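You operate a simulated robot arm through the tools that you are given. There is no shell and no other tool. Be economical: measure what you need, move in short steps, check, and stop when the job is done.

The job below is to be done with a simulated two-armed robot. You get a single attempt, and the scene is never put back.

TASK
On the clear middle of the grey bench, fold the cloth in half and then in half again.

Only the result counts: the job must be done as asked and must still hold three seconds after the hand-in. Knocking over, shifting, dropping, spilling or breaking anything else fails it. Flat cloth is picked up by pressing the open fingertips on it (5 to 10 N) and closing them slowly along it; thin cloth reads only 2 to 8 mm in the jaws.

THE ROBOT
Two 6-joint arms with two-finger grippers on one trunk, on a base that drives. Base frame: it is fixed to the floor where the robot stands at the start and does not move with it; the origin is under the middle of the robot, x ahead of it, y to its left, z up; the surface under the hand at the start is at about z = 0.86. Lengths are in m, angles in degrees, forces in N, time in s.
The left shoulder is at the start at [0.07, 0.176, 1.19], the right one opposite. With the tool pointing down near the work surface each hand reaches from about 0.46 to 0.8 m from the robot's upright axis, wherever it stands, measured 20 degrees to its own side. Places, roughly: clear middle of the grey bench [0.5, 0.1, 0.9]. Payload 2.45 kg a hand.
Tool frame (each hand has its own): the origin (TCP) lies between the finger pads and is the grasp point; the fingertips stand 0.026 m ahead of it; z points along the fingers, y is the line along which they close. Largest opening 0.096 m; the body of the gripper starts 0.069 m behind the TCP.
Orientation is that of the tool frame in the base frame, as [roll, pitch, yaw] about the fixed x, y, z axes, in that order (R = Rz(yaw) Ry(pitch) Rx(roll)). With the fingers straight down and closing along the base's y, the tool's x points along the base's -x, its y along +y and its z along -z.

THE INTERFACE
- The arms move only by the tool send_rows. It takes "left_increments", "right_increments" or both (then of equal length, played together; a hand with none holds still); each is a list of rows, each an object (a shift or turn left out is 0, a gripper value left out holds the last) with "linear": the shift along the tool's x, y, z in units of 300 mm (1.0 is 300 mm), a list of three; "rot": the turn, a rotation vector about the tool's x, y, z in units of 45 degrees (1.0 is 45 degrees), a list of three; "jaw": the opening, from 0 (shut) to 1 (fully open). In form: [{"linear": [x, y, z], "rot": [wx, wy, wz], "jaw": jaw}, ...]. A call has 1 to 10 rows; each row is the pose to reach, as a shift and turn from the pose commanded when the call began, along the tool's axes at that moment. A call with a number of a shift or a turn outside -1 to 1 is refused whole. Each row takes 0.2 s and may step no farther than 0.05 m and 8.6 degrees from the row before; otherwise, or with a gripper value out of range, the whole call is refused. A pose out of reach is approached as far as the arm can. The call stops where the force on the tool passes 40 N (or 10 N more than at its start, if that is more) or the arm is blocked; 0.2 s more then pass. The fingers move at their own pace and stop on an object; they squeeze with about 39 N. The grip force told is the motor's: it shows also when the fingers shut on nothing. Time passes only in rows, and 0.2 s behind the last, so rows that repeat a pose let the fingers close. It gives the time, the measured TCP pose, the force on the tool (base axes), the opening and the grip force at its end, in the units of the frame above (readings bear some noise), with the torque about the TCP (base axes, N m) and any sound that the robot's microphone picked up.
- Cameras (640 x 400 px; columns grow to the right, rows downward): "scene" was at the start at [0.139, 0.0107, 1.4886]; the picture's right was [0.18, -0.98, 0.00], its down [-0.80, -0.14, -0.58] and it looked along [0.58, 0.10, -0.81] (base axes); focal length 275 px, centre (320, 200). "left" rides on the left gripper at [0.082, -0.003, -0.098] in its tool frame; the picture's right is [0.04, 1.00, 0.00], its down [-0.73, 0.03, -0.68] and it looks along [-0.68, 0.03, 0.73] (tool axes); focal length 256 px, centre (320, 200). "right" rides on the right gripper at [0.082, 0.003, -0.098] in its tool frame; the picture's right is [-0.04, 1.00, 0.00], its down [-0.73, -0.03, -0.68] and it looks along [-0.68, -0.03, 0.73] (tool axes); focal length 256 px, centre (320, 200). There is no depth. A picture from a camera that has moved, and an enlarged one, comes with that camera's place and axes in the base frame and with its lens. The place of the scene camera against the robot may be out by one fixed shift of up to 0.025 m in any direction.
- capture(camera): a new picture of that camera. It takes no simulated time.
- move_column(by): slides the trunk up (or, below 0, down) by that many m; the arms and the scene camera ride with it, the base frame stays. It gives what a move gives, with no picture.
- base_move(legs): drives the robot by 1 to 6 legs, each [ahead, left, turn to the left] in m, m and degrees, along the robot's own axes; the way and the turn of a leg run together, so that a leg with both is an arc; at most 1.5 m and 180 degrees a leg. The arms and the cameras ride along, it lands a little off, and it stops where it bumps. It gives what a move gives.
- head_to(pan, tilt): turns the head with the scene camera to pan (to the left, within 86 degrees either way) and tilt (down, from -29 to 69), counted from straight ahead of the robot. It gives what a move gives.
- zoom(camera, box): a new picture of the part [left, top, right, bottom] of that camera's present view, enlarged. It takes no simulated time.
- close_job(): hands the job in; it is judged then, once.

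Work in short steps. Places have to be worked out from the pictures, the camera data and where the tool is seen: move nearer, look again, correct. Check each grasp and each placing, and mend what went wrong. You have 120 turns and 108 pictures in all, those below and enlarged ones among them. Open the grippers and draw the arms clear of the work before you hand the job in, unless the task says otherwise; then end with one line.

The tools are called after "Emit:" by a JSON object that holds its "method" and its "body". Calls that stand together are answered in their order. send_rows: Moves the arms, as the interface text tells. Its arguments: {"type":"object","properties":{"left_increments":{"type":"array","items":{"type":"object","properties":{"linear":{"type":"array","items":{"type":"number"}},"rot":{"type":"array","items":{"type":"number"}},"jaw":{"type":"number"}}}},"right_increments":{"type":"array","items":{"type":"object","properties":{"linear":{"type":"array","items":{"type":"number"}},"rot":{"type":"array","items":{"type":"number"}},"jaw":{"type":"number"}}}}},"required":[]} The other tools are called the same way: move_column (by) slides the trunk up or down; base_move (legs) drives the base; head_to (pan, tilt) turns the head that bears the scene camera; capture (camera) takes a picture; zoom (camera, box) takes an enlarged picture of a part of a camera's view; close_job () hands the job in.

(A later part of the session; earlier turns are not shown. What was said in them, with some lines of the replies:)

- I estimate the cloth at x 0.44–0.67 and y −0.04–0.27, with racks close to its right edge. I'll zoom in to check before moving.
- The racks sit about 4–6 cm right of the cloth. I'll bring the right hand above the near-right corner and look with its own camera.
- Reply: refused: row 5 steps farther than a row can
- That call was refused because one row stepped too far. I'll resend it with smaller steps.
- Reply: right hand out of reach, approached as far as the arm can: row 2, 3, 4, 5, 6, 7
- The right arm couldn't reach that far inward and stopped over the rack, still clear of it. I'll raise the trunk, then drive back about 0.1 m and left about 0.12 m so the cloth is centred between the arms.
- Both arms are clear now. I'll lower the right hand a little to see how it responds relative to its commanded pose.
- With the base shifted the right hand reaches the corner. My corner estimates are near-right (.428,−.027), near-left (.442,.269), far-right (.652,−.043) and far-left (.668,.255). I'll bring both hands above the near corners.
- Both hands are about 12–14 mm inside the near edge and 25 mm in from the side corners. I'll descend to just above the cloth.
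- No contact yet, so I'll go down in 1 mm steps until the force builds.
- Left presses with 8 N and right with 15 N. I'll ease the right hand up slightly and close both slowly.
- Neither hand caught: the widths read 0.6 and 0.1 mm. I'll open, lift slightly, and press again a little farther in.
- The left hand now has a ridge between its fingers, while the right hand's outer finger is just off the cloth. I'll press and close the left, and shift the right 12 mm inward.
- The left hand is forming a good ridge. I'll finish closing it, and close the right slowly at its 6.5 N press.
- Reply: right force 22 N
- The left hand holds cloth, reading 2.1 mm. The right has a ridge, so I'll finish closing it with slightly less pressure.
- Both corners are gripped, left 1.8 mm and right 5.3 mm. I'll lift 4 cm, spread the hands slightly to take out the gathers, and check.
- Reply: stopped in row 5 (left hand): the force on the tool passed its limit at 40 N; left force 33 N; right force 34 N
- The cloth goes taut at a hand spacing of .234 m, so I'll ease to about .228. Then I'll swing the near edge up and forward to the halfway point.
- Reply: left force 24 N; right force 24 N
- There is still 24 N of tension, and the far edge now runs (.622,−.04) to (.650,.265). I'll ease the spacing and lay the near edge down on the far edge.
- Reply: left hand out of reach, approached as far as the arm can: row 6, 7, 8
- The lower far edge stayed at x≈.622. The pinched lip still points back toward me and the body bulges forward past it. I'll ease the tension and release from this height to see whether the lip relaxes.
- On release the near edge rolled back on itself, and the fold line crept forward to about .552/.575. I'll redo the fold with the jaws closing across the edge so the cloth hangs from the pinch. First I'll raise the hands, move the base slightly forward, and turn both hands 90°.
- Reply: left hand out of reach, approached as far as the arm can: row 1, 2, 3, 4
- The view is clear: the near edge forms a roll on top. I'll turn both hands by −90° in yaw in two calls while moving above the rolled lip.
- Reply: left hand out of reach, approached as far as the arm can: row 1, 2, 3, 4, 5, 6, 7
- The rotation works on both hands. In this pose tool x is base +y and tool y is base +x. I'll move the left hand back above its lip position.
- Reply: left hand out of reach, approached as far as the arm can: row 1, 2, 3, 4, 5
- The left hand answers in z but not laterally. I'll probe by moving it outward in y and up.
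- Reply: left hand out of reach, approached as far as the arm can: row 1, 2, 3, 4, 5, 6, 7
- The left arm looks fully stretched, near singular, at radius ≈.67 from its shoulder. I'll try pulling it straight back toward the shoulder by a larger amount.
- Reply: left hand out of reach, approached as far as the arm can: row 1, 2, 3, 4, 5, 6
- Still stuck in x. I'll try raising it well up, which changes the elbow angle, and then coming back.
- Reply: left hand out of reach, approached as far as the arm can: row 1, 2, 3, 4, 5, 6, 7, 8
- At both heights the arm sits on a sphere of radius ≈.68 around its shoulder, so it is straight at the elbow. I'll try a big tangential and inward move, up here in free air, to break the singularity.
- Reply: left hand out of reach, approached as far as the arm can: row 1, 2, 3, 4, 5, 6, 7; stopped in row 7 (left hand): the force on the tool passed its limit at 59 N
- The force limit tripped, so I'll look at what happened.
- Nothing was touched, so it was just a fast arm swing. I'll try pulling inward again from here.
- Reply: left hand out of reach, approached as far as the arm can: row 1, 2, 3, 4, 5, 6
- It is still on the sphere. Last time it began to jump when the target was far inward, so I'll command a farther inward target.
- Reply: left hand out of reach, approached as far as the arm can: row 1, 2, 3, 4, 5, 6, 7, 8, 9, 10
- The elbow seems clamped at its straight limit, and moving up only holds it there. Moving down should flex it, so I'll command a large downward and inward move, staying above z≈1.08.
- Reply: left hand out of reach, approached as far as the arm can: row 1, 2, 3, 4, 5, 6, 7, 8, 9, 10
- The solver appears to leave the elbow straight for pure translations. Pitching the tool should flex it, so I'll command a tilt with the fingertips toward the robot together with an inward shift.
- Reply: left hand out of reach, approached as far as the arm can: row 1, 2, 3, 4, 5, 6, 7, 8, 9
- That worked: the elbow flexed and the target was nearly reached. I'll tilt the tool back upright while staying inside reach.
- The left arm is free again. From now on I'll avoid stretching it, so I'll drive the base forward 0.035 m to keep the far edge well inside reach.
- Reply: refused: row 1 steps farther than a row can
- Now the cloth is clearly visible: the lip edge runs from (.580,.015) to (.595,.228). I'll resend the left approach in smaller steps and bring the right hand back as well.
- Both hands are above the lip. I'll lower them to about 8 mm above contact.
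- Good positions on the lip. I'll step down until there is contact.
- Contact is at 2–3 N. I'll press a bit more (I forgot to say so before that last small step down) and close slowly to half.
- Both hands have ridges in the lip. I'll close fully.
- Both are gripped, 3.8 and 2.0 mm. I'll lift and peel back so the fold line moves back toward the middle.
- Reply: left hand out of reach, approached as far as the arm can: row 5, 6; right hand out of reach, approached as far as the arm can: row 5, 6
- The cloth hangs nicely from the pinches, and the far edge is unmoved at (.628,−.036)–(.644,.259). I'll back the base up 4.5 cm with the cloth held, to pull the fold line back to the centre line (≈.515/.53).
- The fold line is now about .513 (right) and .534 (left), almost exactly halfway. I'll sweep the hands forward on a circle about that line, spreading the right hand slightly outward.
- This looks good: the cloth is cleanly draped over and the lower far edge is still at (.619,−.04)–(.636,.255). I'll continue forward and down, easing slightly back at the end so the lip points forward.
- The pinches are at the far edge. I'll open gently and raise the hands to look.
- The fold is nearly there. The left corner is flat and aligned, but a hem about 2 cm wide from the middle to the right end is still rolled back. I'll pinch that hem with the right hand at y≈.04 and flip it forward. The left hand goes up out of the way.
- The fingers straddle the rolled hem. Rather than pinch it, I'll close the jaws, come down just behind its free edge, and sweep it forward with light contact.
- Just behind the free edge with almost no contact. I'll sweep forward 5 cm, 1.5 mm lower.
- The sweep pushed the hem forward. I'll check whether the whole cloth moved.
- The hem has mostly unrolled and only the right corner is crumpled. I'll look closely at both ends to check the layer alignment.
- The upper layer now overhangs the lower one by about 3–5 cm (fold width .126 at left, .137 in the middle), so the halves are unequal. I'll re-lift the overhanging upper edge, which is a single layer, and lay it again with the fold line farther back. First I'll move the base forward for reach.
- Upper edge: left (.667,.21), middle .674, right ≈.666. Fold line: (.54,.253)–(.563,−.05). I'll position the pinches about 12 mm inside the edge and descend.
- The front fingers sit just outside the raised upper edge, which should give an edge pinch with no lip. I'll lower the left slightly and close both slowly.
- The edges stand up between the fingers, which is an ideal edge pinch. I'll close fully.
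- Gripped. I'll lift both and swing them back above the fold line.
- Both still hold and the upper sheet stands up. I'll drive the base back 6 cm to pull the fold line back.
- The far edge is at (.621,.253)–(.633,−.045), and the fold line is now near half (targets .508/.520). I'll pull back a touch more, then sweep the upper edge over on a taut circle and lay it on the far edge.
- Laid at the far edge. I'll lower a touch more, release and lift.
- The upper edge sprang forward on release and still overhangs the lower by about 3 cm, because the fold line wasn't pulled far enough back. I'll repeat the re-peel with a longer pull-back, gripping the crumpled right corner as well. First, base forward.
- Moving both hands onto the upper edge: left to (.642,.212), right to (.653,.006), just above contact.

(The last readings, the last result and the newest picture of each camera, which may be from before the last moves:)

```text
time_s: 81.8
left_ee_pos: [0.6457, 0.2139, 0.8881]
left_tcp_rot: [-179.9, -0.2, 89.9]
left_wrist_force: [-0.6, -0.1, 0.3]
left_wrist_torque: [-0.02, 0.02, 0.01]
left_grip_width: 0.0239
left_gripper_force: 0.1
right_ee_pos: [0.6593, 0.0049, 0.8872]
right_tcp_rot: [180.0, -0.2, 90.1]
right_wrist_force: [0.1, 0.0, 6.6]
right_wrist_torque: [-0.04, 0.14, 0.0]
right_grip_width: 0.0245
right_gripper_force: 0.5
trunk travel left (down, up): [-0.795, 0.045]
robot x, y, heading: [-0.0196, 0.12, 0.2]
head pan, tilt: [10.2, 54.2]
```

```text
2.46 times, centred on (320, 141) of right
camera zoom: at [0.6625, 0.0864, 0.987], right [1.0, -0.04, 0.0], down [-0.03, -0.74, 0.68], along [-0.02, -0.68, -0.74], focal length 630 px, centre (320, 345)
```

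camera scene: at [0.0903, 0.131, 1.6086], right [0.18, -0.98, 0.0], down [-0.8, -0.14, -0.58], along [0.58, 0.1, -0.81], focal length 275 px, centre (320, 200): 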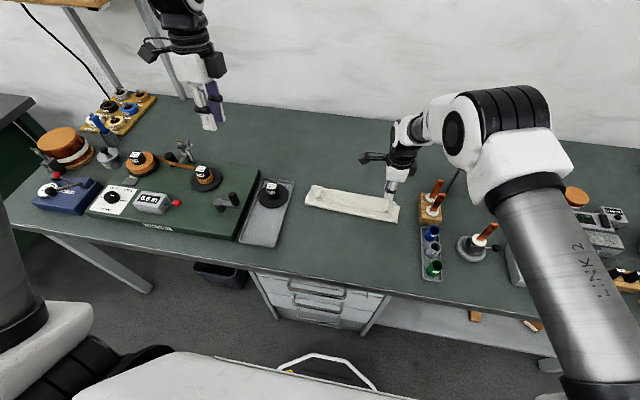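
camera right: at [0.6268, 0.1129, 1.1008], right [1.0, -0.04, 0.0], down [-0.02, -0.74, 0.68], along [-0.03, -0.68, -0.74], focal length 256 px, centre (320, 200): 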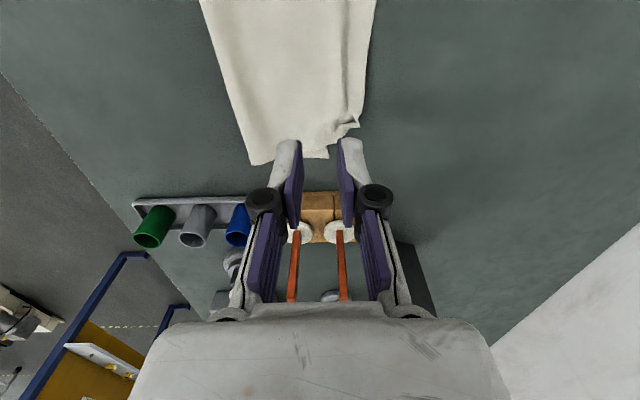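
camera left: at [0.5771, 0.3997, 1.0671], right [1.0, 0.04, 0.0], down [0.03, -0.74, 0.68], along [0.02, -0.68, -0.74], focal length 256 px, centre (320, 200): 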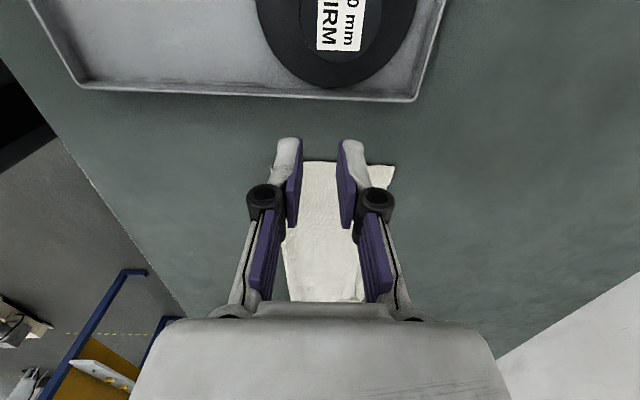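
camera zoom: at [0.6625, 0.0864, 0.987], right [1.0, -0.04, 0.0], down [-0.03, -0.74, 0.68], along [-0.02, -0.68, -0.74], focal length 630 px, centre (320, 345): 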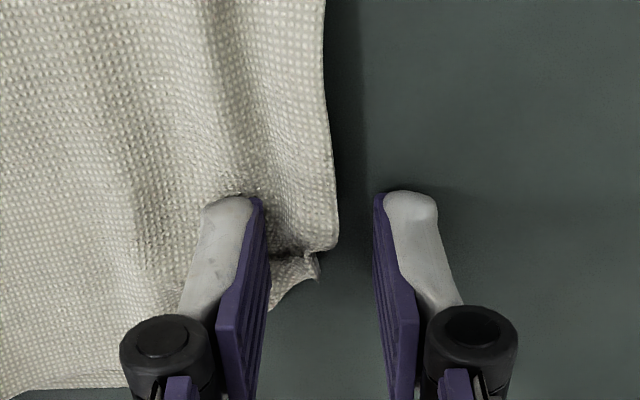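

Left is good. The right edge ends at y≈.012, so I'll move the right hand 10 mm back and 16 mm left, then close both part-way.

Emit:
{"method": "send_rows", "body": {"right_increments": [{"linear": [0, 0, -0.035]}, {"linear": [0.053, -0.03, -0.035]}, {"linear": [0.053, -0.03, -0.01]}, {"linear": [0.053, -0.03, -0.002]}, {"linear": [0.053, -0.03, -0.002], "jaw": 0.21}, {"linear": [0.053, -0.03, -0.002], "jaw": 0.17}, {"linear": [0.053, -0.03, -0.002], "jaw": 0.13}, {"linear": [0.053, -0.03, -0.002], "jaw": 0.1}, {"linear": [0.053, -0.03, -0.002], "jaw": 0.1}], "left_increments": [{"linear": [0, -0.012, 0]}, {"linear": [0, -0.014, 0]}, {"linear": [0, -0.014, 0]}, {"linear": [0, -0.014, 0]}, {"linear": [0, -0.014, 0], "jaw": 0.21}, {"linear": [0, -0.014, 0], "jaw": 0.17}, {"linear": [0, -0.014, 0], "jaw": 0.13}, {"linear": [0, -0.014, 0], "jaw": 0.1}, {"linear": [0, -0.014, 0], "jaw": 0.1}]}}

Emit:
{"method": "zoom", "body": {"camera": "right", "box": [190, 60, 450, 222]}}

Emit:
{"method": "zoom", "body": {"camera": "left", "box": [190, 60, 450, 222]}}

```text
time_s: 83.8
left_ee_pos: [0.6411, 0.2137, 0.8882]
left_tcp_rot: [-179.8, -0.2, 89.9]
left_wrist_force: [-0.3, -0.3, 0.0]
left_wrist_torque: [0.04, -0.02, -0.02]
left_grip_width: 0.0099
left_gripper_force: 0.1
right_ee_pos: [0.6511, 0.0208, 0.8878]
right_tcp_rot: [-179.9, -0.2, 90.2]
right_wrist_force: [0.5, -0.1, 0.9]
right_wrist_torque: [-0.02, 0.01, 0.02]
right_grip_width: 0.0098
right_gripper_force: 0.0
trunk travel left (down, up): [-0.795, 0.045]
robot x, y, heading: [-0.0194, 0.1211, 0.1]
head pan, tilt: [10.2, 54.2]
```

```text
2.46 times, centred on (320, 141) of right
camera zoom: at [0.6543, 0.1022, 0.9862], right [1.0, -0.04, 0.0], down [-0.03, -0.74, 0.68], along [-0.03, -0.68, -0.74], focal length 630 px, centre (320, 345)
```

zoom: 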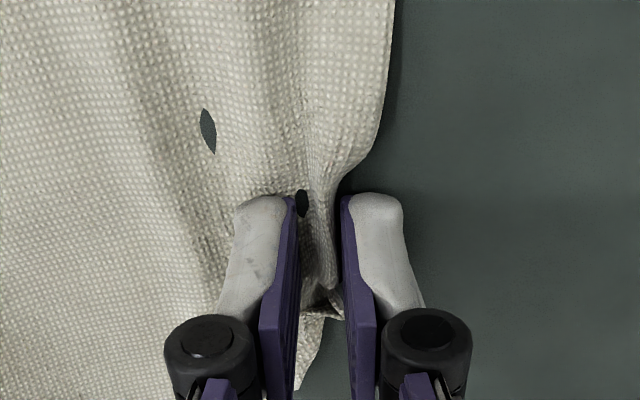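

```text
2.46 times, centred on (320, 141) of left
camera zoom: at [0.64, 0.2935, 0.9858], right [1.0, 0.04, 0.0], down [0.03, -0.74, 0.68], along [0.02, -0.68, -0.74], focal length 630 px, centre (320, 345)
```

zoom: 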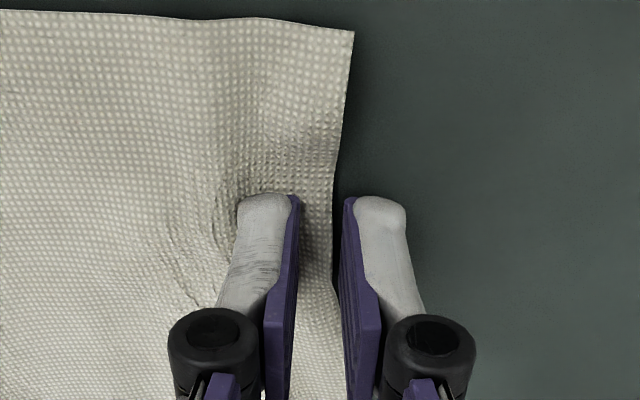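

Closing both fully now.

Emit:
{"method": "send_rows", "body": {"left_increments": [{"linear": [0, 0, 0.003], "jaw": 0.06}, {"linear": [0, 0, 0.003], "jaw": 0.02}, {"linear": [0, 0, 0.003], "jaw": 0.0}, {"linear": [0, 0, 0.003], "jaw": 0.0}, {"linear": [0, 0, 0.003], "jaw": 0.0}], "right_increments": [{"jaw": 0.06}, {"jaw": 0.02}, {"jaw": 0.0}, {"jaw": 0.0}, {"jaw": 0.0}]}}

```text
time_s: 85.0
left_ee_pos: [0.6412, 0.2138, 0.8876]
left_tcp_rot: [-179.8, -0.2, 89.9]
left_wrist_force: [-1.7, 0.0, 6.3]
left_wrist_torque: [0.01, -0.01, -0.03]
left_grip_width: 0.0026
left_gripper_force: 30.3
right_ee_pos: [0.65, 0.0212, 0.8877]
right_tcp_rot: [179.9, -0.2, 90.2]
right_wrist_force: [0.9, 0.9, 1.1]
right_wrist_torque: [0.0, -0.01, -0.02]
right_grip_width: 0.0023
right_gripper_force: 32.3
trunk travel left (down, up): [-0.795, 0.045]
robot x, y, heading: [-0.0203, 0.1213, 0.1]
head pan, tilt: [10.2, 54.2]
```

Both are gripped. I'll lift and swing back, then drive the base back 9 cm this time.

Emit:
{"method": "send_rows", "body": {"left_increments": [{"linear": [0, -0.01, -0.08]}, {"linear": [0, -0.04, -0.16]}, {"linear": [0, -0.1, -0.23]}, {"linear": [0, -0.17, -0.28]}, {"linear": [0, -0.24, -0.3]}, {"linear": [0, -0.3, -0.3]}, {"linear": [0, -0.3, -0.3]}], "right_increments": [{"linear": [0, -0.01, -0.08]}, {"linear": [0, -0.04, -0.16]}, {"linear": [-0.01, -0.1, -0.23]}, {"linear": [-0.02, -0.17, -0.28]}, {"linear": [-0.03, -0.23, -0.3]}, {"linear": [-0.03, -0.283, -0.3]}, {"linear": [-0.03, -0.283, -0.3]}]}}

Emit:
{"method": "base_move", "body": {"legs": [[-0.09, 0.0, 0.0]]}}

Emit:
{"method": "capture", "body": {"camera": "left"}}

Emit:
{"method": "capture", "body": {"camera": "right"}}

```text
time_s: 86.6
left_ee_pos: [0.5528, 0.214, 0.9743]
left_tcp_rot: [-179.8, -0.2, 90.1]
left_wrist_force: [0.8, 0.5, 0.3]
left_wrist_torque: [-0.01, 0.04, 0.02]
left_grip_width: 0.0007
left_gripper_force: 30.7
right_ee_pos: [0.5669, 0.0124, 0.9773]
right_tcp_rot: [-179.9, -0.3, 90.3]
right_wrist_force: [0.5, -1.4, 1.1]
right_wrist_torque: [0.03, -0.18, 0.03]
right_grip_width: 0.0018
right_gripper_force: 28.2
trunk travel left (down, up): [-0.795, 0.045]
robot x, y, heading: [-0.0217, 0.1165, -0.1]
head pan, tilt: [10.2, 54.2]
```

```text
time_s: 87.7
left_ee_pos: [0.4659, 0.2157, 0.9738]
left_tcp_rot: [-179.8, -0.2, 90.0]
left_wrist_force: [0.0, -0.4, 0.2]
left_wrist_torque: [0.0, 0.04, 0.01]
left_grip_width: 0.0008
left_gripper_force: 30.5
right_ee_pos: [0.4784, 0.0129, 0.977]
right_tcp_rot: [-179.7, -0.2, 90.5]
right_wrist_force: [0.7, 1.0, -0.4]
right_wrist_torque: [0.0, 0.03, 0.03]
right_grip_width: 0.004
right_gripper_force: 32.1
trunk travel left (down, up): [-0.795, 0.045]
robot x, y, heading: [-0.1101, 0.1195, -0.1]
head pan, tilt: [10.2, 54.2]
```

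```text
19 pictures are left
camera left: at [0.4633, 0.2958, 1.0724], right [1.0, 0.04, -0.01], down [0.03, -0.74, 0.68], along [0.02, -0.68, -0.74], focal length 256 px, centre (320, 200)
```

left: 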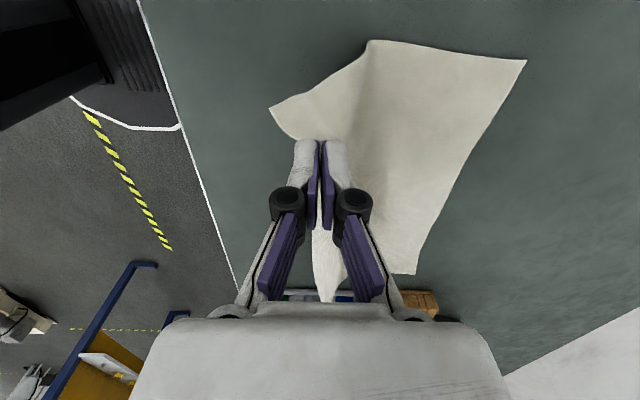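

```text
18 pictures are left
camera right: at [0.483, 0.0934, 1.0759], right [1.0, -0.03, 0.0], down [-0.02, -0.74, 0.68], along [-0.02, -0.68, -0.74], focal length 256 px, centre (320, 200)
```

right: 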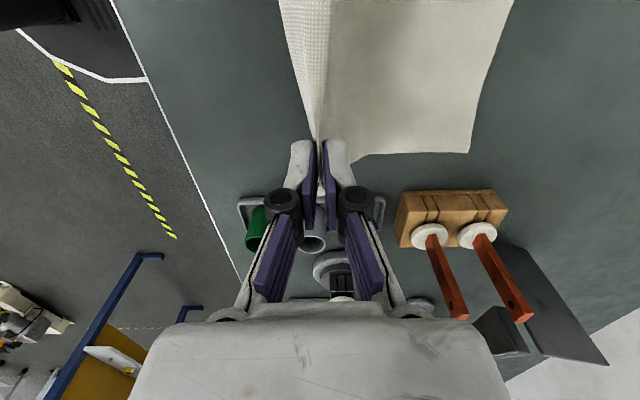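

The lower half now measures about .117 at left and at least .107 at right, so the fold line is at the middle. Now the taut sweep over to the far edge.

Emit:
{"method": "send_rows", "body": {"left_increments": [{"linear": [0, 0.055, -0.02]}, {"linear": [0, 0.113, -0.033]}, {"linear": [0, 0.22, -0.017]}, {"linear": [0, 0.312, 0.03]}, {"linear": [0, 0.378, 0.09]}, {"linear": [0, 0.422, 0.157]}, {"linear": [0, 0.447, 0.217]}, {"linear": [0, 0.457, 0.277]}, {"linear": [0, 0.457, 0.277]}], "right_increments": [{"linear": [0, 0.055, -0.012]}, {"linear": [-0.01, 0.113, -0.023]}, {"linear": [-0.02, 0.22, -0.007]}, {"linear": [-0.03, 0.312, 0.04]}, {"linear": [-0.035, 0.378, 0.1]}, {"linear": [-0.035, 0.422, 0.167]}, {"linear": [-0.035, 0.447, 0.227]}, {"linear": [-0.035, 0.457, 0.285]}, {"linear": [-0.035, 0.457, 0.285]}]}}

Emit:
{"method": "zoom", "body": {"camera": "scene", "box": [280, 130, 440, 230]}}

```text
time_s: 89.7
left_ee_pos: [0.5976, 0.2186, 0.8924]
left_tcp_rot: [-179.7, -0.2, 90.2]
left_wrist_force: [0.3, -0.1, 0.6]
left_wrist_torque: [-0.01, -0.01, 0.04]
left_grip_width: 0.0008
left_gripper_force: 30.1
left hand out of reach, approached as far as the arm can: row 8, 9
right_ee_pos: [0.6057, 0.0005, 0.8963]
right_tcp_rot: [-179.9, -0.2, 90.3]
right_wrist_force: [1.4, -0.1, 2.2]
right_wrist_torque: [-0.03, 0.06, 0.03]
right_grip_width: 0.0039
right_gripper_force: 37.3
right hand out of reach, approached as far as the arm can: row 8, 9
trunk travel left (down, up): [-0.795, 0.045]
robot x, y, heading: [-0.108, 0.1195, 0.3]
head pan, tilt: [10.2, 54.2]
```

```text
4.00 times, centred on (360, 180) of scene
camera zoom: at [0.0284, 0.1316, 1.6086], right [0.18, -0.98, 0.0], down [-0.8, -0.15, -0.59], along [0.58, 0.11, -0.81], focal length 1100 px, centre (160, 280)
```

zoom: 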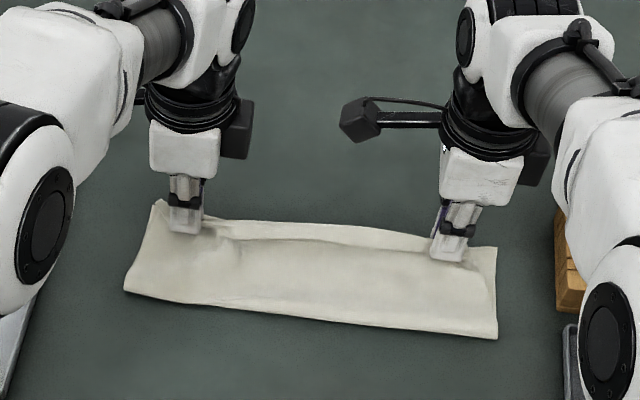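

Both arms just reached their stretch limit at the end, but the edge is placed. I'll release and rise, tilting a little while pulling back so the elbows flex.

Emit:
{"method": "send_rows", "body": {"left_increments": [{"linear": [0, 0, 0], "jaw": 0.08}, {"linear": [0, 0, 0], "jaw": 0.2}, {"linear": [0, 0, -0.04]}, {"linear": [0, 0, -0.12]}, {"linear": [0, 0, -0.22]}, {"linear": [0, -0.06, -0.25], "rot": [0.15, 0, 0]}, {"linear": [0, -0.14, -0.25], "rot": [0.3, 0, 0]}, {"linear": [0, -0.22, -0.25], "rot": [0.45, 0, 0]}, {"linear": [0, -0.32, -0.25], "rot": [0.6, 0, 0]}, {"linear": [0, -0.42, -0.25], "rot": [0.6, 0, 0]}], "right_increments": [{"linear": [0, 0, 0], "jaw": 0.08}, {"linear": [0, 0, 0], "jaw": 0.2}, {"linear": [0, 0, -0.04]}, {"linear": [0, 0, -0.12]}, {"linear": [0, 0, -0.22]}, {"linear": [0, -0.06, -0.25], "rot": [0.15, 0, 0]}, {"linear": [0, -0.14, -0.25], "rot": [0.3, 0, 0]}, {"linear": [0, -0.22, -0.25], "rot": [0.45, 0, 0]}, {"linear": [0, -0.32, -0.25], "rot": [0.6, 0, 0]}, {"linear": [0, -0.42, -0.25], "rot": [0.6, 0, 0]}]}}

Emit:
{"method": "zoom", "body": {"camera": "scene", "box": [280, 130, 440, 230]}}

```text
time_s: 91.9
left_ee_pos: [0.4684, 0.218, 0.9706]
left_tcp_rot: [-152.8, -0.3, 90.0]
left_wrist_force: [-0.5, 0.7, -0.8]
left_wrist_torque: [0.04, -0.03, 0.01]
left_grip_width: 0.0193
left_gripper_force: 0.0
right_ee_pos: [0.5307, 0.0031, 0.9668]
right_tcp_rot: [-155.5, -0.2, 90.5]
right_wrist_force: [0.3, 0.1, -0.6]
right_wrist_torque: [-0.04, -0.07, 0.01]
right_grip_width: 0.0189
right_gripper_force: 0.0
right hand out of reach, approached as far as the arm can: row 4, 5, 6, 7, 8, 9, 10
trunk travel left (down, up): [-0.795, 0.045]
robot x, y, heading: [-0.1114, 0.1231, -0.0]
head pan, tilt: [10.2, 54.2]
```

```text
4.00 times, centred on (360, 180) of scene
camera zoom: at [0.0269, 0.1305, 1.6088], right [0.18, -0.98, 0.0], down [-0.8, -0.15, -0.59], along [0.58, 0.11, -0.81], focal length 1100 px, centre (160, 280)
```

zoom: 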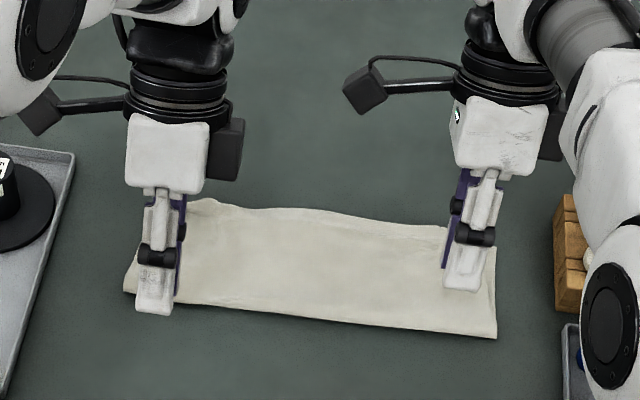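

The cloth looks much tidier. The left arm is free; the right is still stretched, so I'll tilt and pull it back and up more, and straighten the left hand.

Emit:
{"method": "send_rows", "body": {"right_increments": [{"linear": [0, -0.08, 0], "rot": [0.15, 0, 0]}, {"linear": [0, -0.18, 0.0], "rot": [0.3, 0, 0]}, {"linear": [0, -0.28, 0.01], "rot": [0.45, 0, 0]}, {"linear": [0, -0.38, 0.017], "rot": [0.5, 0, 0]}, {"linear": [0, -0.46, 0.017], "rot": [0.5, 0, 0]}, {"linear": [0, -0.46, 0.017], "rot": [0.4, 0, 0]}, {"linear": [0, -0.46, 0.017], "rot": [0.3, 0, 0]}], "left_increments": [{"linear": [0.05, 0, 0], "rot": [-0.15, 0, 0]}, {"linear": [0.1, 0, 0], "rot": [-0.3, 0, 0]}, {"linear": [0.15, 0, 0.0], "rot": [-0.45, 0, 0]}, {"linear": [0.2, -0.03, 0], "rot": [-0.6, 0, 0]}, {"linear": [0.25, -0.05, -0.05], "rot": [-0.6, 0, 0]}, {"linear": [0.3, -0.05, -0.1], "rot": [-0.6, 0, 0]}, {"linear": [0.3, -0.05, -0.1], "rot": [-0.6, 0, 0]}]}}

```text
time_s: 93.5
left_ee_pos: [0.4698, 0.3091, 1.0042]
left_tcp_rot: [-179.9, -0.3, 90.1]
left_wrist_force: [-0.5, 1.0, 0.1]
left_wrist_torque: [0.0, 0.0, 0.0]
left_grip_width: 0.0193
left_gripper_force: 0.1
right_ee_pos: [0.408, 0.0031, 1.0237]
right_tcp_rot: [-139.5, -0.3, 90.3]
right_wrist_force: [0.3, -0.4, -0.2]
right_wrist_torque: [-0.01, -0.04, 0.02]
right_grip_width: 0.019
right_gripper_force: 0.0
right hand out of reach, approached as far as the arm can: row 1
trunk travel left (down, up): [-0.795, 0.045]
robot x, y, heading: [-0.1094, 0.1195, 0.4]
head pan, tilt: [10.2, 54.2]
```

Both arms are free. I'll straighten the right hand and look at the cloth.

Emit:
{"method": "send_rows", "body": {"right_increments": [{"linear": [-0.02, 0.03, -0.026], "rot": [-0.18, 0, 0]}, {"linear": [-0.05, 0.06, -0.052], "rot": [-0.36, 0, 0]}, {"linear": [-0.1, 0.09, -0.08], "rot": [-0.54, 0, 0]}, {"linear": [-0.15, 0.12, -0.1], "rot": [-0.72, 0, 0]}, {"linear": [-0.2, 0.153, -0.129], "rot": [-0.9, 0, 0]}, {"linear": [-0.2, 0.153, -0.129], "rot": [-0.9, 0, 0]}]}}

Emit:
{"method": "zoom", "body": {"camera": "scene", "box": [280, 130, 440, 230]}}

```text
time_s: 94.9
left_ee_pos: [0.471, 0.3093, 1.0016]
left_tcp_rot: [-179.7, -0.2, 90.0]
left_wrist_force: [0.4, 0.5, -1.1]
left_wrist_torque: [0.0, -0.01, -0.01]
left_grip_width: 0.0193
left_gripper_force: 0.1
right_ee_pos: [0.47, -0.0574, 1.0228]
right_tcp_rot: [-180.0, -0.2, 90.4]
right_wrist_force: [0.6, 0.8, 0.0]
right_wrist_torque: [-0.01, 0.0, -0.04]
right_grip_width: 0.019
right_gripper_force: 0.1
trunk travel left (down, up): [-0.795, 0.045]
robot x, y, heading: [-0.1097, 0.1225, 0.3]
head pan, tilt: [10.2, 54.2]
```

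```text
4.00 times, centred on (360, 180) of scene
camera zoom: at [0.0294, 0.1316, 1.6086], right [0.18, -0.98, 0.0], down [-0.8, -0.15, -0.58], along [0.57, 0.11, -0.81], focal length 1100 px, centre (160, 280)
```

zoom: 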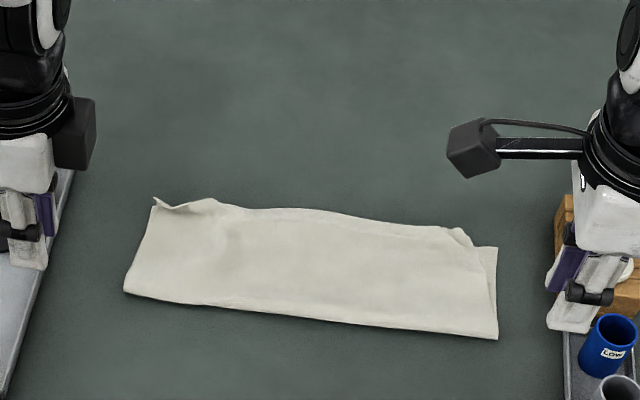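

The first fold is now good: about .52–.63 in x (width ≈.105–.11) and −.04 to .255 in y, layers aligned. For the second fold the left hand will pinch the left end and carry it over to the right end. I'll raise the right arm clear, turn the left hand back to yaw 180, and reposition the base.

Emit:
{"method": "send_rows", "body": {"right_increments": [{"linear": [0, 0, -0.14]}, {"linear": [0, 0, -0.28]}, {"linear": [0, 0, -0.42]}, {"linear": [0, 0, -0.56]}, {"linear": [0, 0, -0.7]}, {"linear": [0, 0, -0.8]}, {"linear": [0, 0, -0.8]}], "left_increments": [{"rot": [0, 0, -0.166]}, {"rot": [0, 0, -0.333], "linear": [0, 0, -0.05]}, {"rot": [0, 0, -0.5], "linear": [0, 0, -0.1]}, {"rot": [0, 0, -0.667], "linear": [0, 0, -0.1]}, {"rot": [0, 0, -0.833], "linear": [0, 0, -0.1]}, {"rot": [0, 0, -1.0], "linear": [0, 0, -0.1]}, {"rot": [0, 0, -1.0], "linear": [0, 0, -0.1]}]}}

Emit:
{"method": "send_rows", "body": {"left_increments": [{"rot": [0, 0, -0.166]}, {"rot": [0, 0, -0.333]}, {"rot": [0, 0, -0.5]}, {"rot": [0, 0, -0.667]}, {"rot": [0, 0, -0.833]}, {"rot": [0, 0, -1.0]}, {"rot": [0, 0, -1.0]}]}}

Emit:
{"method": "base_move", "body": {"legs": [[0.05, 0.0, 0.0], [0.0, -0.1, 0.0]]}}

```text
time_s: 96.5
left_ee_pos: [0.4705, 0.3075, 1.0316]
left_tcp_rot: [179.9, -0.2, 135.1]
left_wrist_force: [0.7, -0.9, -0.4]
left_wrist_torque: [0.03, 0.02, -0.03]
left_grip_width: 0.0191
left_gripper_force: 0.1
right_ee_pos: [0.4682, -0.0575, 1.2647]
right_tcp_rot: [-180.0, -0.2, 90.3]
right_wrist_force: [-0.1, -0.3, -0.8]
right_wrist_torque: [0.02, 0.06, 0.0]
right_grip_width: 0.0192
right_gripper_force: 0.1
trunk travel left (down, up): [-0.795, 0.045]
robot x, y, heading: [-0.1105, 0.1187, 0.1]
head pan, tilt: [10.2, 54.2]
```

```text
time_s: 98.1
left_ee_pos: [0.4702, 0.3087, 1.0334]
left_tcp_rot: [179.7, -0.2, -179.8]
left_wrist_force: [0.3, 0.1, -0.4]
left_wrist_torque: [0.0, 0.0, -0.01]
left_grip_width: 0.0194
left_gripper_force: 0.0
right_ee_pos: [0.4663, -0.0561, 1.2622]
right_tcp_rot: [-179.8, -0.2, 90.4]
right_wrist_force: [-0.2, -0.6, 0.3]
right_wrist_torque: [-0.03, -0.03, 0.03]
right_grip_width: 0.019
right_gripper_force: 0.1
trunk travel left (down, up): [-0.795, 0.045]
robot x, y, heading: [-0.1101, 0.1217, 0.2]
head pan, tilt: [10.2, 54.2]
```

```text
time_s: 99.8
left_ee_pos: [0.5215, 0.2093, 1.0331]
left_tcp_rot: [179.9, -0.1, 179.9]
left_wrist_force: [0.5, -0.4, -1.4]
left_wrist_torque: [-0.02, -0.01, 0.03]
left_grip_width: 0.0193
left_gripper_force: 0.1
right_ee_pos: [0.5158, -0.155, 1.2632]
right_tcp_rot: [-179.8, -0.1, 90.3]
right_wrist_force: [0.7, -0.9, -0.1]
right_wrist_torque: [0.0, 0.03, -0.01]
right_grip_width: 0.0192
right_gripper_force: 0.1
trunk travel left (down, up): [-0.795, 0.045]
robot x, y, heading: [-0.06, 0.0211, -0.1]
head pan, tilt: [10.2, 54.2]
```

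Now I'll move the left hand above the left end and look.

Emit:
{"method": "send_rows", "body": {"left_increments": [{"linear": [-0.08, 0.06, 0.08], "jaw": 0.28}, {"linear": [-0.168, 0.123, 0.16]}, {"linear": [-0.168, 0.123, 0.26]}, {"linear": [-0.168, 0.123, 0.36]}, {"linear": [-0.168, 0.123, 0.36]}]}}

Emit:
{"method": "capture", "body": {"camera": "left"}}

```text
time_s: 101.0
left_ee_pos: [0.5707, 0.2459, 0.9259]
left_tcp_rot: [179.9, -0.2, 179.9]
left_wrist_force: [-0.5, 0.3, -0.7]
left_wrist_torque: [-0.02, -0.02, -0.01]
left_grip_width: 0.0269
left_gripper_force: 0.0
right_ee_pos: [0.5168, -0.1558, 1.2638]
right_tcp_rot: [-179.9, -0.2, 90.3]
right_wrist_force: [-0.6, 1.0, 0.2]
right_wrist_torque: [-0.02, 0.0, 0.06]
right_grip_width: 0.0191
right_gripper_force: 0.1
trunk travel left (down, up): [-0.795, 0.045]
robot x, y, heading: [-0.0612, 0.0236, 0.1]
head pan, tilt: [10.2, 54.2]
```

```text
14 pictures are left
camera left: at [0.4896, 0.2417, 1.0237], right [-0.04, 1.0, 0.0], down [0.74, 0.03, 0.68], along [0.68, 0.03, -0.74], focal length 256 px, centre (320, 200)
```

left: 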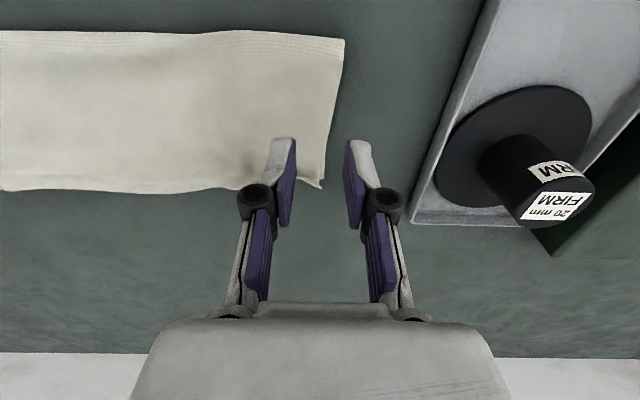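

The end edge is at y≈.253 at mid-width. I'll go to y≈.243, descend and press.

Emit:
{"method": "send_rows", "body": {"left_increments": [{"linear": [0, -0.01, 0.05]}, {"linear": [0, -0.01, 0.1]}, {"linear": [0, -0.01, 0.122]}, {"linear": [0, -0.01, 0.128]}, {"linear": [0, -0.01, 0.132]}, {"linear": [0, -0.01, 0.132]}]}}

Emit:
{"method": "zoom", "body": {"camera": "left", "box": [190, 60, 450, 222]}}

```text
time_s: 102.4
left_ee_pos: [0.5685, 0.2415, 0.8867]
left_tcp_rot: [179.7, 0.0, -180.0]
left_wrist_force: [0.4, -1.5, 9.9]
left_wrist_torque: [-0.25, 0.03, -0.01]
left_grip_width: 0.0283
left_gripper_force: 0.9
right_ee_pos: [0.5164, -0.1573, 1.264]
right_tcp_rot: [179.9, -0.3, 90.3]
right_wrist_force: [-0.5, -0.2, 0.0]
right_wrist_torque: [-0.01, -0.01, 0.01]
right_grip_width: 0.0192
right_gripper_force: 0.0
trunk travel left (down, up): [-0.795, 0.045]
robot x, y, heading: [-0.0589, 0.0189, -0.2]
head pan, tilt: [10.2, 54.2]
```

```text
2.46 times, centred on (320, 141) of left
camera zoom: at [0.4884, 0.2369, 0.9854], right [-0.04, 1.0, 0.0], down [0.73, 0.03, 0.68], along [0.68, 0.03, -0.73], focal length 630 px, centre (320, 345)
```

zoom: 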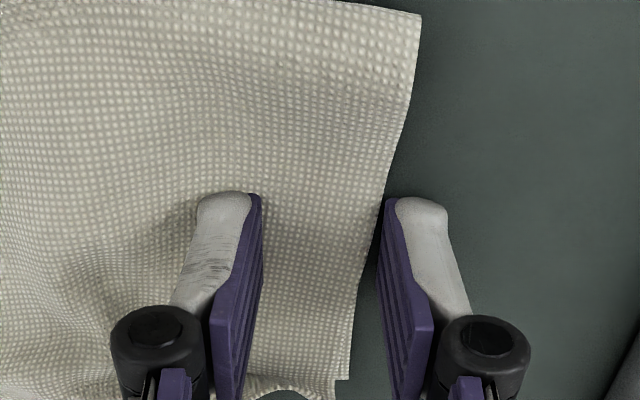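

Pressing at 10 N, with the edge between the fingers. Closing slowly.

Emit:
{"method": "send_rows", "body": {"left_increments": [{"jaw": 0.25}, {"jaw": 0.22}, {"jaw": 0.19}, {"jaw": 0.16}, {"jaw": 0.13}, {"jaw": 0.1}, {"jaw": 0.06}, {"jaw": 0.02}, {"jaw": 0.0}, {"jaw": 0.0}]}}

Emit:
{"method": "zoom", "body": {"camera": "left", "box": [190, 60, 450, 222]}}

```text
time_s: 104.6
left_ee_pos: [0.5678, 0.241, 0.8877]
left_tcp_rot: [179.8, 0.0, -180.0]
left_wrist_force: [1.7, -1.0, 11.6]
left_wrist_torque: [-0.05, -0.02, 0.0]
left_grip_width: 0.0039
left_gripper_force: 32.3
right_ee_pos: [0.5158, -0.1576, 1.2645]
right_tcp_rot: [180.0, -0.2, 90.3]
right_wrist_force: [0.2, 0.1, 0.3]
right_wrist_torque: [0.0, -0.03, 0.04]
right_grip_width: 0.0193
right_gripper_force: 0.0
trunk travel left (down, up): [-0.795, 0.045]
robot x, y, heading: [-0.0581, 0.0218, 0.1]
head pan, tilt: [10.2, 54.2]
```

```text
2.46 times, centred on (320, 141) of left
camera zoom: at [0.4881, 0.237, 0.9851], right [-0.04, 1.0, 0.0], down [0.73, 0.03, 0.68], along [0.68, 0.03, -0.74], focal length 630 px, centre (320, 345)
```

zoom: 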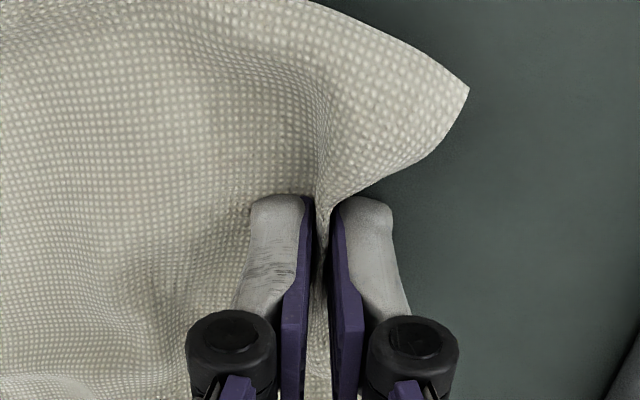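

Gripped at 3.9 mm. I'll lift 5 cm and check that both layers came.

Emit:
{"method": "send_rows", "body": {"left_increments": [{"linear": [0, 0, -0.06]}, {"linear": [0, -0.01, -0.12]}, {"linear": [0, -0.03, -0.18]}, {"linear": [0, -0.05, -0.23]}, {"linear": [0, -0.05, -0.23]}]}}

Emit:
{"method": "capture", "body": {"camera": "left"}}

Emit:
{"method": "zoom", "body": {"camera": "scene", "box": [180, 100, 420, 250]}}

```text
time_s: 105.8
left_ee_pos: [0.57, 0.2276, 0.9545]
left_tcp_rot: [179.8, -0.1, 180.0]
left_wrist_force: [2.0, -0.2, -1.2]
left_wrist_torque: [-0.02, 0.04, 0.0]
left_grip_width: 0.0055
left_gripper_force: 38.5
right_ee_pos: [0.5171, -0.1561, 1.2641]
right_tcp_rot: [-179.9, -0.2, 90.2]
right_wrist_force: [-0.2, -0.4, -0.3]
right_wrist_torque: [-0.03, 0.01, -0.03]
right_grip_width: 0.0192
right_gripper_force: 0.0
trunk travel left (down, up): [-0.795, 0.045]
robot x, y, heading: [-0.0606, 0.019, 0.4]
head pan, tilt: [10.2, 54.2]
```

```text
11 pictures are left
camera left: at [0.4901, 0.2222, 1.0527], right [-0.04, 1.0, 0.0], down [0.74, 0.03, 0.68], along [0.68, 0.03, -0.74], focal length 256 px, centre (320, 200)
```

left: 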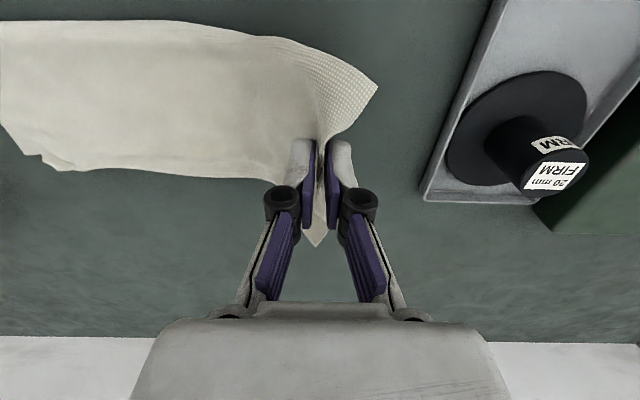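

```text
2.67 times, centred on (300, 175) of scene
camera zoom: at [0.0787, 0.032, 1.6086], right [0.18, -0.98, 0.0], down [-0.8, -0.15, -0.58], along [0.58, 0.1, -0.81], focal length 734 px, centre (373, 267)
```

zoom: 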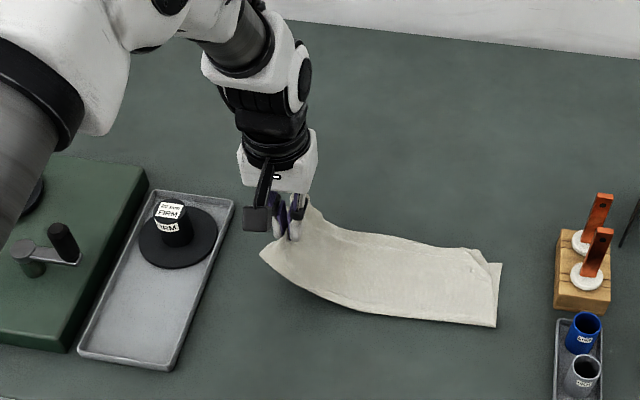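

Both layers came up together and nothing was left behind. I'll follow the circle about the mid-line y≈.11: up with the arm, then across by driving the base right 11.6 cm.

Emit:
{"method": "send_rows", "body": {"left_increments": [{"linear": [0, -0.045, -0.06]}, {"linear": [0, -0.092, -0.112]}, {"linear": [0, -0.14, -0.147]}, {"linear": [0, -0.192, -0.172]}, {"linear": [0, -0.192, -0.172]}]}}

Emit:
{"method": "base_move", "body": {"legs": [[0.0, -0.116, 0.0]]}}

Emit:
{"method": "zoom", "body": {"camera": "scene", "box": [180, 100, 420, 250]}}

```text
time_s: 107.0
left_ee_pos: [0.5704, 0.1704, 1.0071]
left_tcp_rot: [179.8, -0.2, 180.0]
left_wrist_force: [-0.1, -0.4, -0.3]
left_wrist_torque: [-0.06, 0.02, -0.01]
left_grip_width: 0.0044
left_gripper_force: 38.8
right_ee_pos: [0.5169, -0.156, 1.2631]
right_tcp_rot: [-180.0, -0.3, 90.2]
right_wrist_force: [-0.5, -0.5, 0.3]
right_wrist_torque: [0.01, 0.0, -0.01]
right_grip_width: 0.019
right_gripper_force: 0.0
trunk travel left (down, up): [-0.795, 0.045]
robot x, y, heading: [-0.0573, 0.0191, 0.2]
head pan, tilt: [10.2, 54.2]
```

```text
time_s: 108.2
left_ee_pos: [0.5705, 0.0568, 1.0065]
left_tcp_rot: [180.0, -0.2, -179.9]
left_wrist_force: [0.0, 3.2, -0.7]
left_wrist_torque: [0.09, 0.0, 0.05]
left_grip_width: 0.0037
left_gripper_force: 29.4
right_ee_pos: [0.5171, -0.2694, 1.2661]
right_tcp_rot: [179.9, -0.1, 90.3]
right_wrist_force: [-0.3, 0.2, 0.2]
right_wrist_torque: [-0.01, 0.0, 0.0]
right_grip_width: 0.0194
right_gripper_force: 0.0
trunk travel left (down, up): [-0.795, 0.045]
robot x, y, heading: [-0.0617, -0.0909, 0.3]
head pan, tilt: [10.2, 54.2]
```

```text
2.67 times, centred on (300, 175) of scene
camera zoom: at [0.0789, -0.081, 1.6086], right [0.18, -0.98, 0.0], down [-0.8, -0.15, -0.58], along [0.58, 0.1, -0.81], focal length 734 px, centre (373, 267)
```

zoom: 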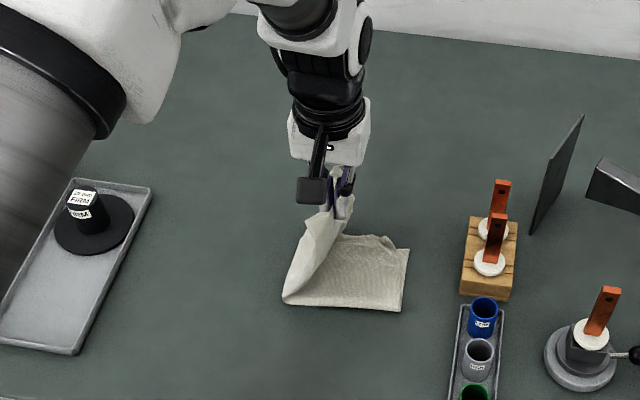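

Very clean: the fold line is at y≈.12 and the right end at y≈−.025. I'll lay the gripped end down onto it, shifting x by about +12 mm to align.

Emit:
{"method": "send_rows", "body": {"left_increments": [{"linear": [-0.01, -0.09, 0.055]}, {"linear": [-0.02, -0.173, 0.142]}, {"linear": [-0.03, -0.223, 0.228]}, {"linear": [-0.04, -0.247, 0.315]}, {"linear": [-0.04, -0.25, 0.375]}, {"linear": [-0.04, -0.25, 0.375]}]}}

Emit:
{"method": "zoom", "body": {"camera": "scene", "box": [200, 120, 400, 245]}}

```text
time_s: 109.6
left_ee_pos: [0.5826, -0.019, 0.8941]
left_tcp_rot: [179.8, -0.2, -179.9]
left_wrist_force: [-0.7, 0.7, -0.5]
left_wrist_torque: [0.0, -0.01, 0.0]
left_grip_width: 0.0026
left_gripper_force: 30.3
right_ee_pos: [0.5174, -0.2711, 1.2633]
right_tcp_rot: [180.0, -0.1, 90.3]
right_wrist_force: [-0.5, 0.3, 0.7]
right_wrist_torque: [-0.03, -0.02, 0.01]
right_grip_width: 0.0192
right_gripper_force: 0.0
trunk travel left (down, up): [-0.795, 0.045]
robot x, y, heading: [-0.0611, -0.0961, 0.1]
head pan, tilt: [10.2, 54.2]
```

```text
3.20 times, centred on (300, 182) of scene
camera zoom: at [0.0785, -0.0831, 1.6086], right [0.18, -0.98, 0.0], down [-0.8, -0.15, -0.59], along [0.58, 0.11, -0.81], focal length 880 px, centre (384, 256)
```

zoom: 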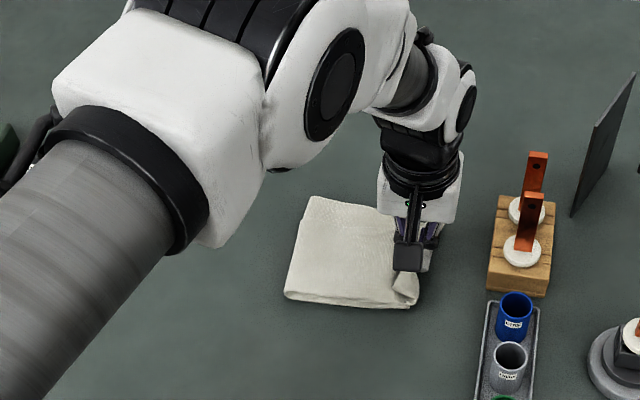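

Laid in place. I'll open gently, rise straight up, and move away to the left.

Emit:
{"method": "send_rows", "body": {"left_increments": [{"linear": [0, 0, 0.01]}, {"linear": [0, 0, 0.01], "jaw": 0.07}, {"linear": [0, 0, 0.01], "jaw": 0.15}, {"linear": [0, 0, -0.03], "jaw": 0.15}, {"linear": [0, 0, -0.1], "jaw": 0.18}, {"linear": [0, 0, -0.22]}, {"linear": [0, 0, -0.36]}, {"linear": [0, 0.15, -0.42]}, {"linear": [0, 0.3, -0.42]}, {"linear": [0, 0.45, -0.42]}]}}

Emit:
{"method": "base_move", "body": {"legs": [[0.0, 0.18, 0.0]]}}

Emit:
{"method": "capture", "body": {"camera": "scene"}}

```text
time_s: 111.8
left_ee_pos: [0.5831, 0.1177, 1.021]
left_tcp_rot: [179.9, -0.2, -179.9]
left_wrist_force: [0.1, 0.3, -0.3]
left_wrist_torque: [-0.02, -0.01, 0.02]
left_grip_width: 0.0172
left_gripper_force: 0.1
right_ee_pos: [0.5171, -0.2693, 1.2641]
right_tcp_rot: [180.0, -0.1, 90.3]
right_wrist_force: [0.7, 0.1, 0.8]
right_wrist_torque: [0.02, 0.02, 0.0]
right_grip_width: 0.0193
right_gripper_force: 0.0
trunk travel left (down, up): [-0.795, 0.045]
robot x, y, heading: [-0.0586, -0.092, 0.1]
head pan, tilt: [10.2, 54.2]
```

```text
time_s: 113.3
left_ee_pos: [0.5823, 0.297, 1.0212]
left_tcp_rot: [179.8, -0.3, -179.7]
left_wrist_force: [0.5, 0.1, 0.3]
left_wrist_torque: [0.03, -0.01, -0.01]
left_grip_width: 0.017
left_gripper_force: 0.1
right_ee_pos: [0.5184, -0.0902, 1.2631]
right_tcp_rot: [180.0, -0.2, 90.5]
right_wrist_force: [-0.5, 0.4, 0.0]
right_wrist_torque: [0.04, -0.02, 0.04]
right_grip_width: 0.0193
right_gripper_force: 0.0
trunk travel left (down, up): [-0.795, 0.045]
robot x, y, heading: [-0.0631, 0.0858, 0.4]
head pan, tilt: [10.2, 54.2]
```

```text
7 pictures are left
camera scene: at [0.0783, 0.096, 1.6086], right [0.18, -0.98, 0.0], down [-0.8, -0.15, -0.59], along [0.58, 0.11, -0.81], focal length 275 px, centre (320, 200)
```

scene: 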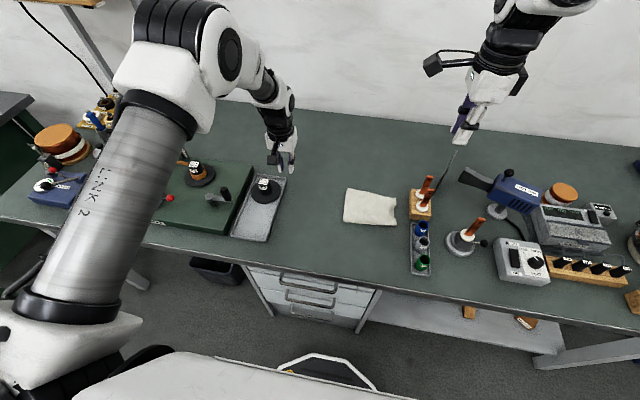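

I'll zoom on the result.

Emit:
{"method": "zoom", "body": {"camera": "scene", "box": [320, 170, 440, 245]}}

```text
5.33 times, centred on (380, 208) of scene
camera zoom: at [0.0783, 0.096, 1.6086], right [0.18, -0.98, 0.0], down [-0.8, -0.15, -0.59], along [0.58, 0.11, -0.81], focal length 1467 px, centre (0, 160)
```

zoom: 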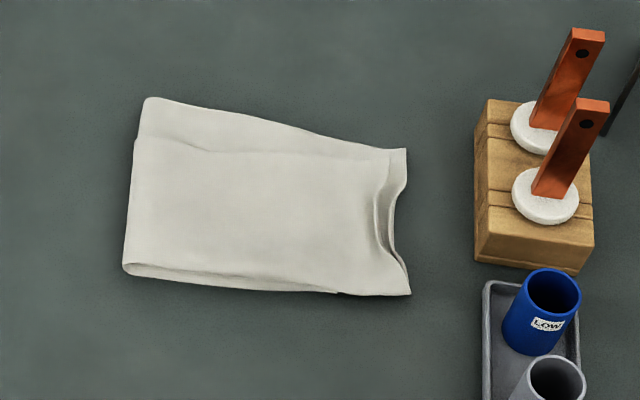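

The cloth is neatly folded into quarters with its edges aligned, and nothing else was disturbed. I'll open both grippers and raise the left arm before handing in.

Emit:
{"method": "send_rows", "body": {"left_increments": [{"linear": [0.05, 0, -0.12], "jaw": 0.6}, {"linear": [0.1, 0, -0.25], "jaw": 1.0}, {"linear": [0.15, 0, -0.35], "jaw": 1.0}, {"linear": [0.15, 0, -0.35], "jaw": 1.0}], "right_increments": [{"jaw": 0.6}, {"jaw": 1.0}, {"jaw": 1.0}, {"jaw": 1.0}]}}

Emit:
{"method": "close_job", "body": {}}

```text
time_s: 114.3
left_ee_pos: [0.537, 0.3014, 1.1265]
left_tcp_rot: [179.9, -0.3, -179.9]
left_wrist_force: [-0.5, -0.3, 0.5]
left_wrist_torque: [-0.02, 0.02, 0.03]
left_grip_width: 0.0962
left_gripper_force: 0.0
right_ee_pos: [0.5176, -0.0875, 1.2625]
right_tcp_rot: [-179.8, -0.2, 90.6]
right_wrist_force: [0.1, -0.5, -0.3]
right_wrist_torque: [0.03, 0.03, 0.01]
right_grip_width: 0.0961
right_gripper_force: 0.0
trunk travel left (down, up): [-0.795, 0.045]
robot x, y, heading: [-0.0612, 0.0889, 0.6]
head pan, tilt: [10.2, 54.2]
```

```text
The job is handed in.
```

The cloth is folded in half and in half again on the middle of the bench, with edges closely but not perfectly aligned; nothing else looked disturbed, both grippers are open and clear of it, and the job is handed in.
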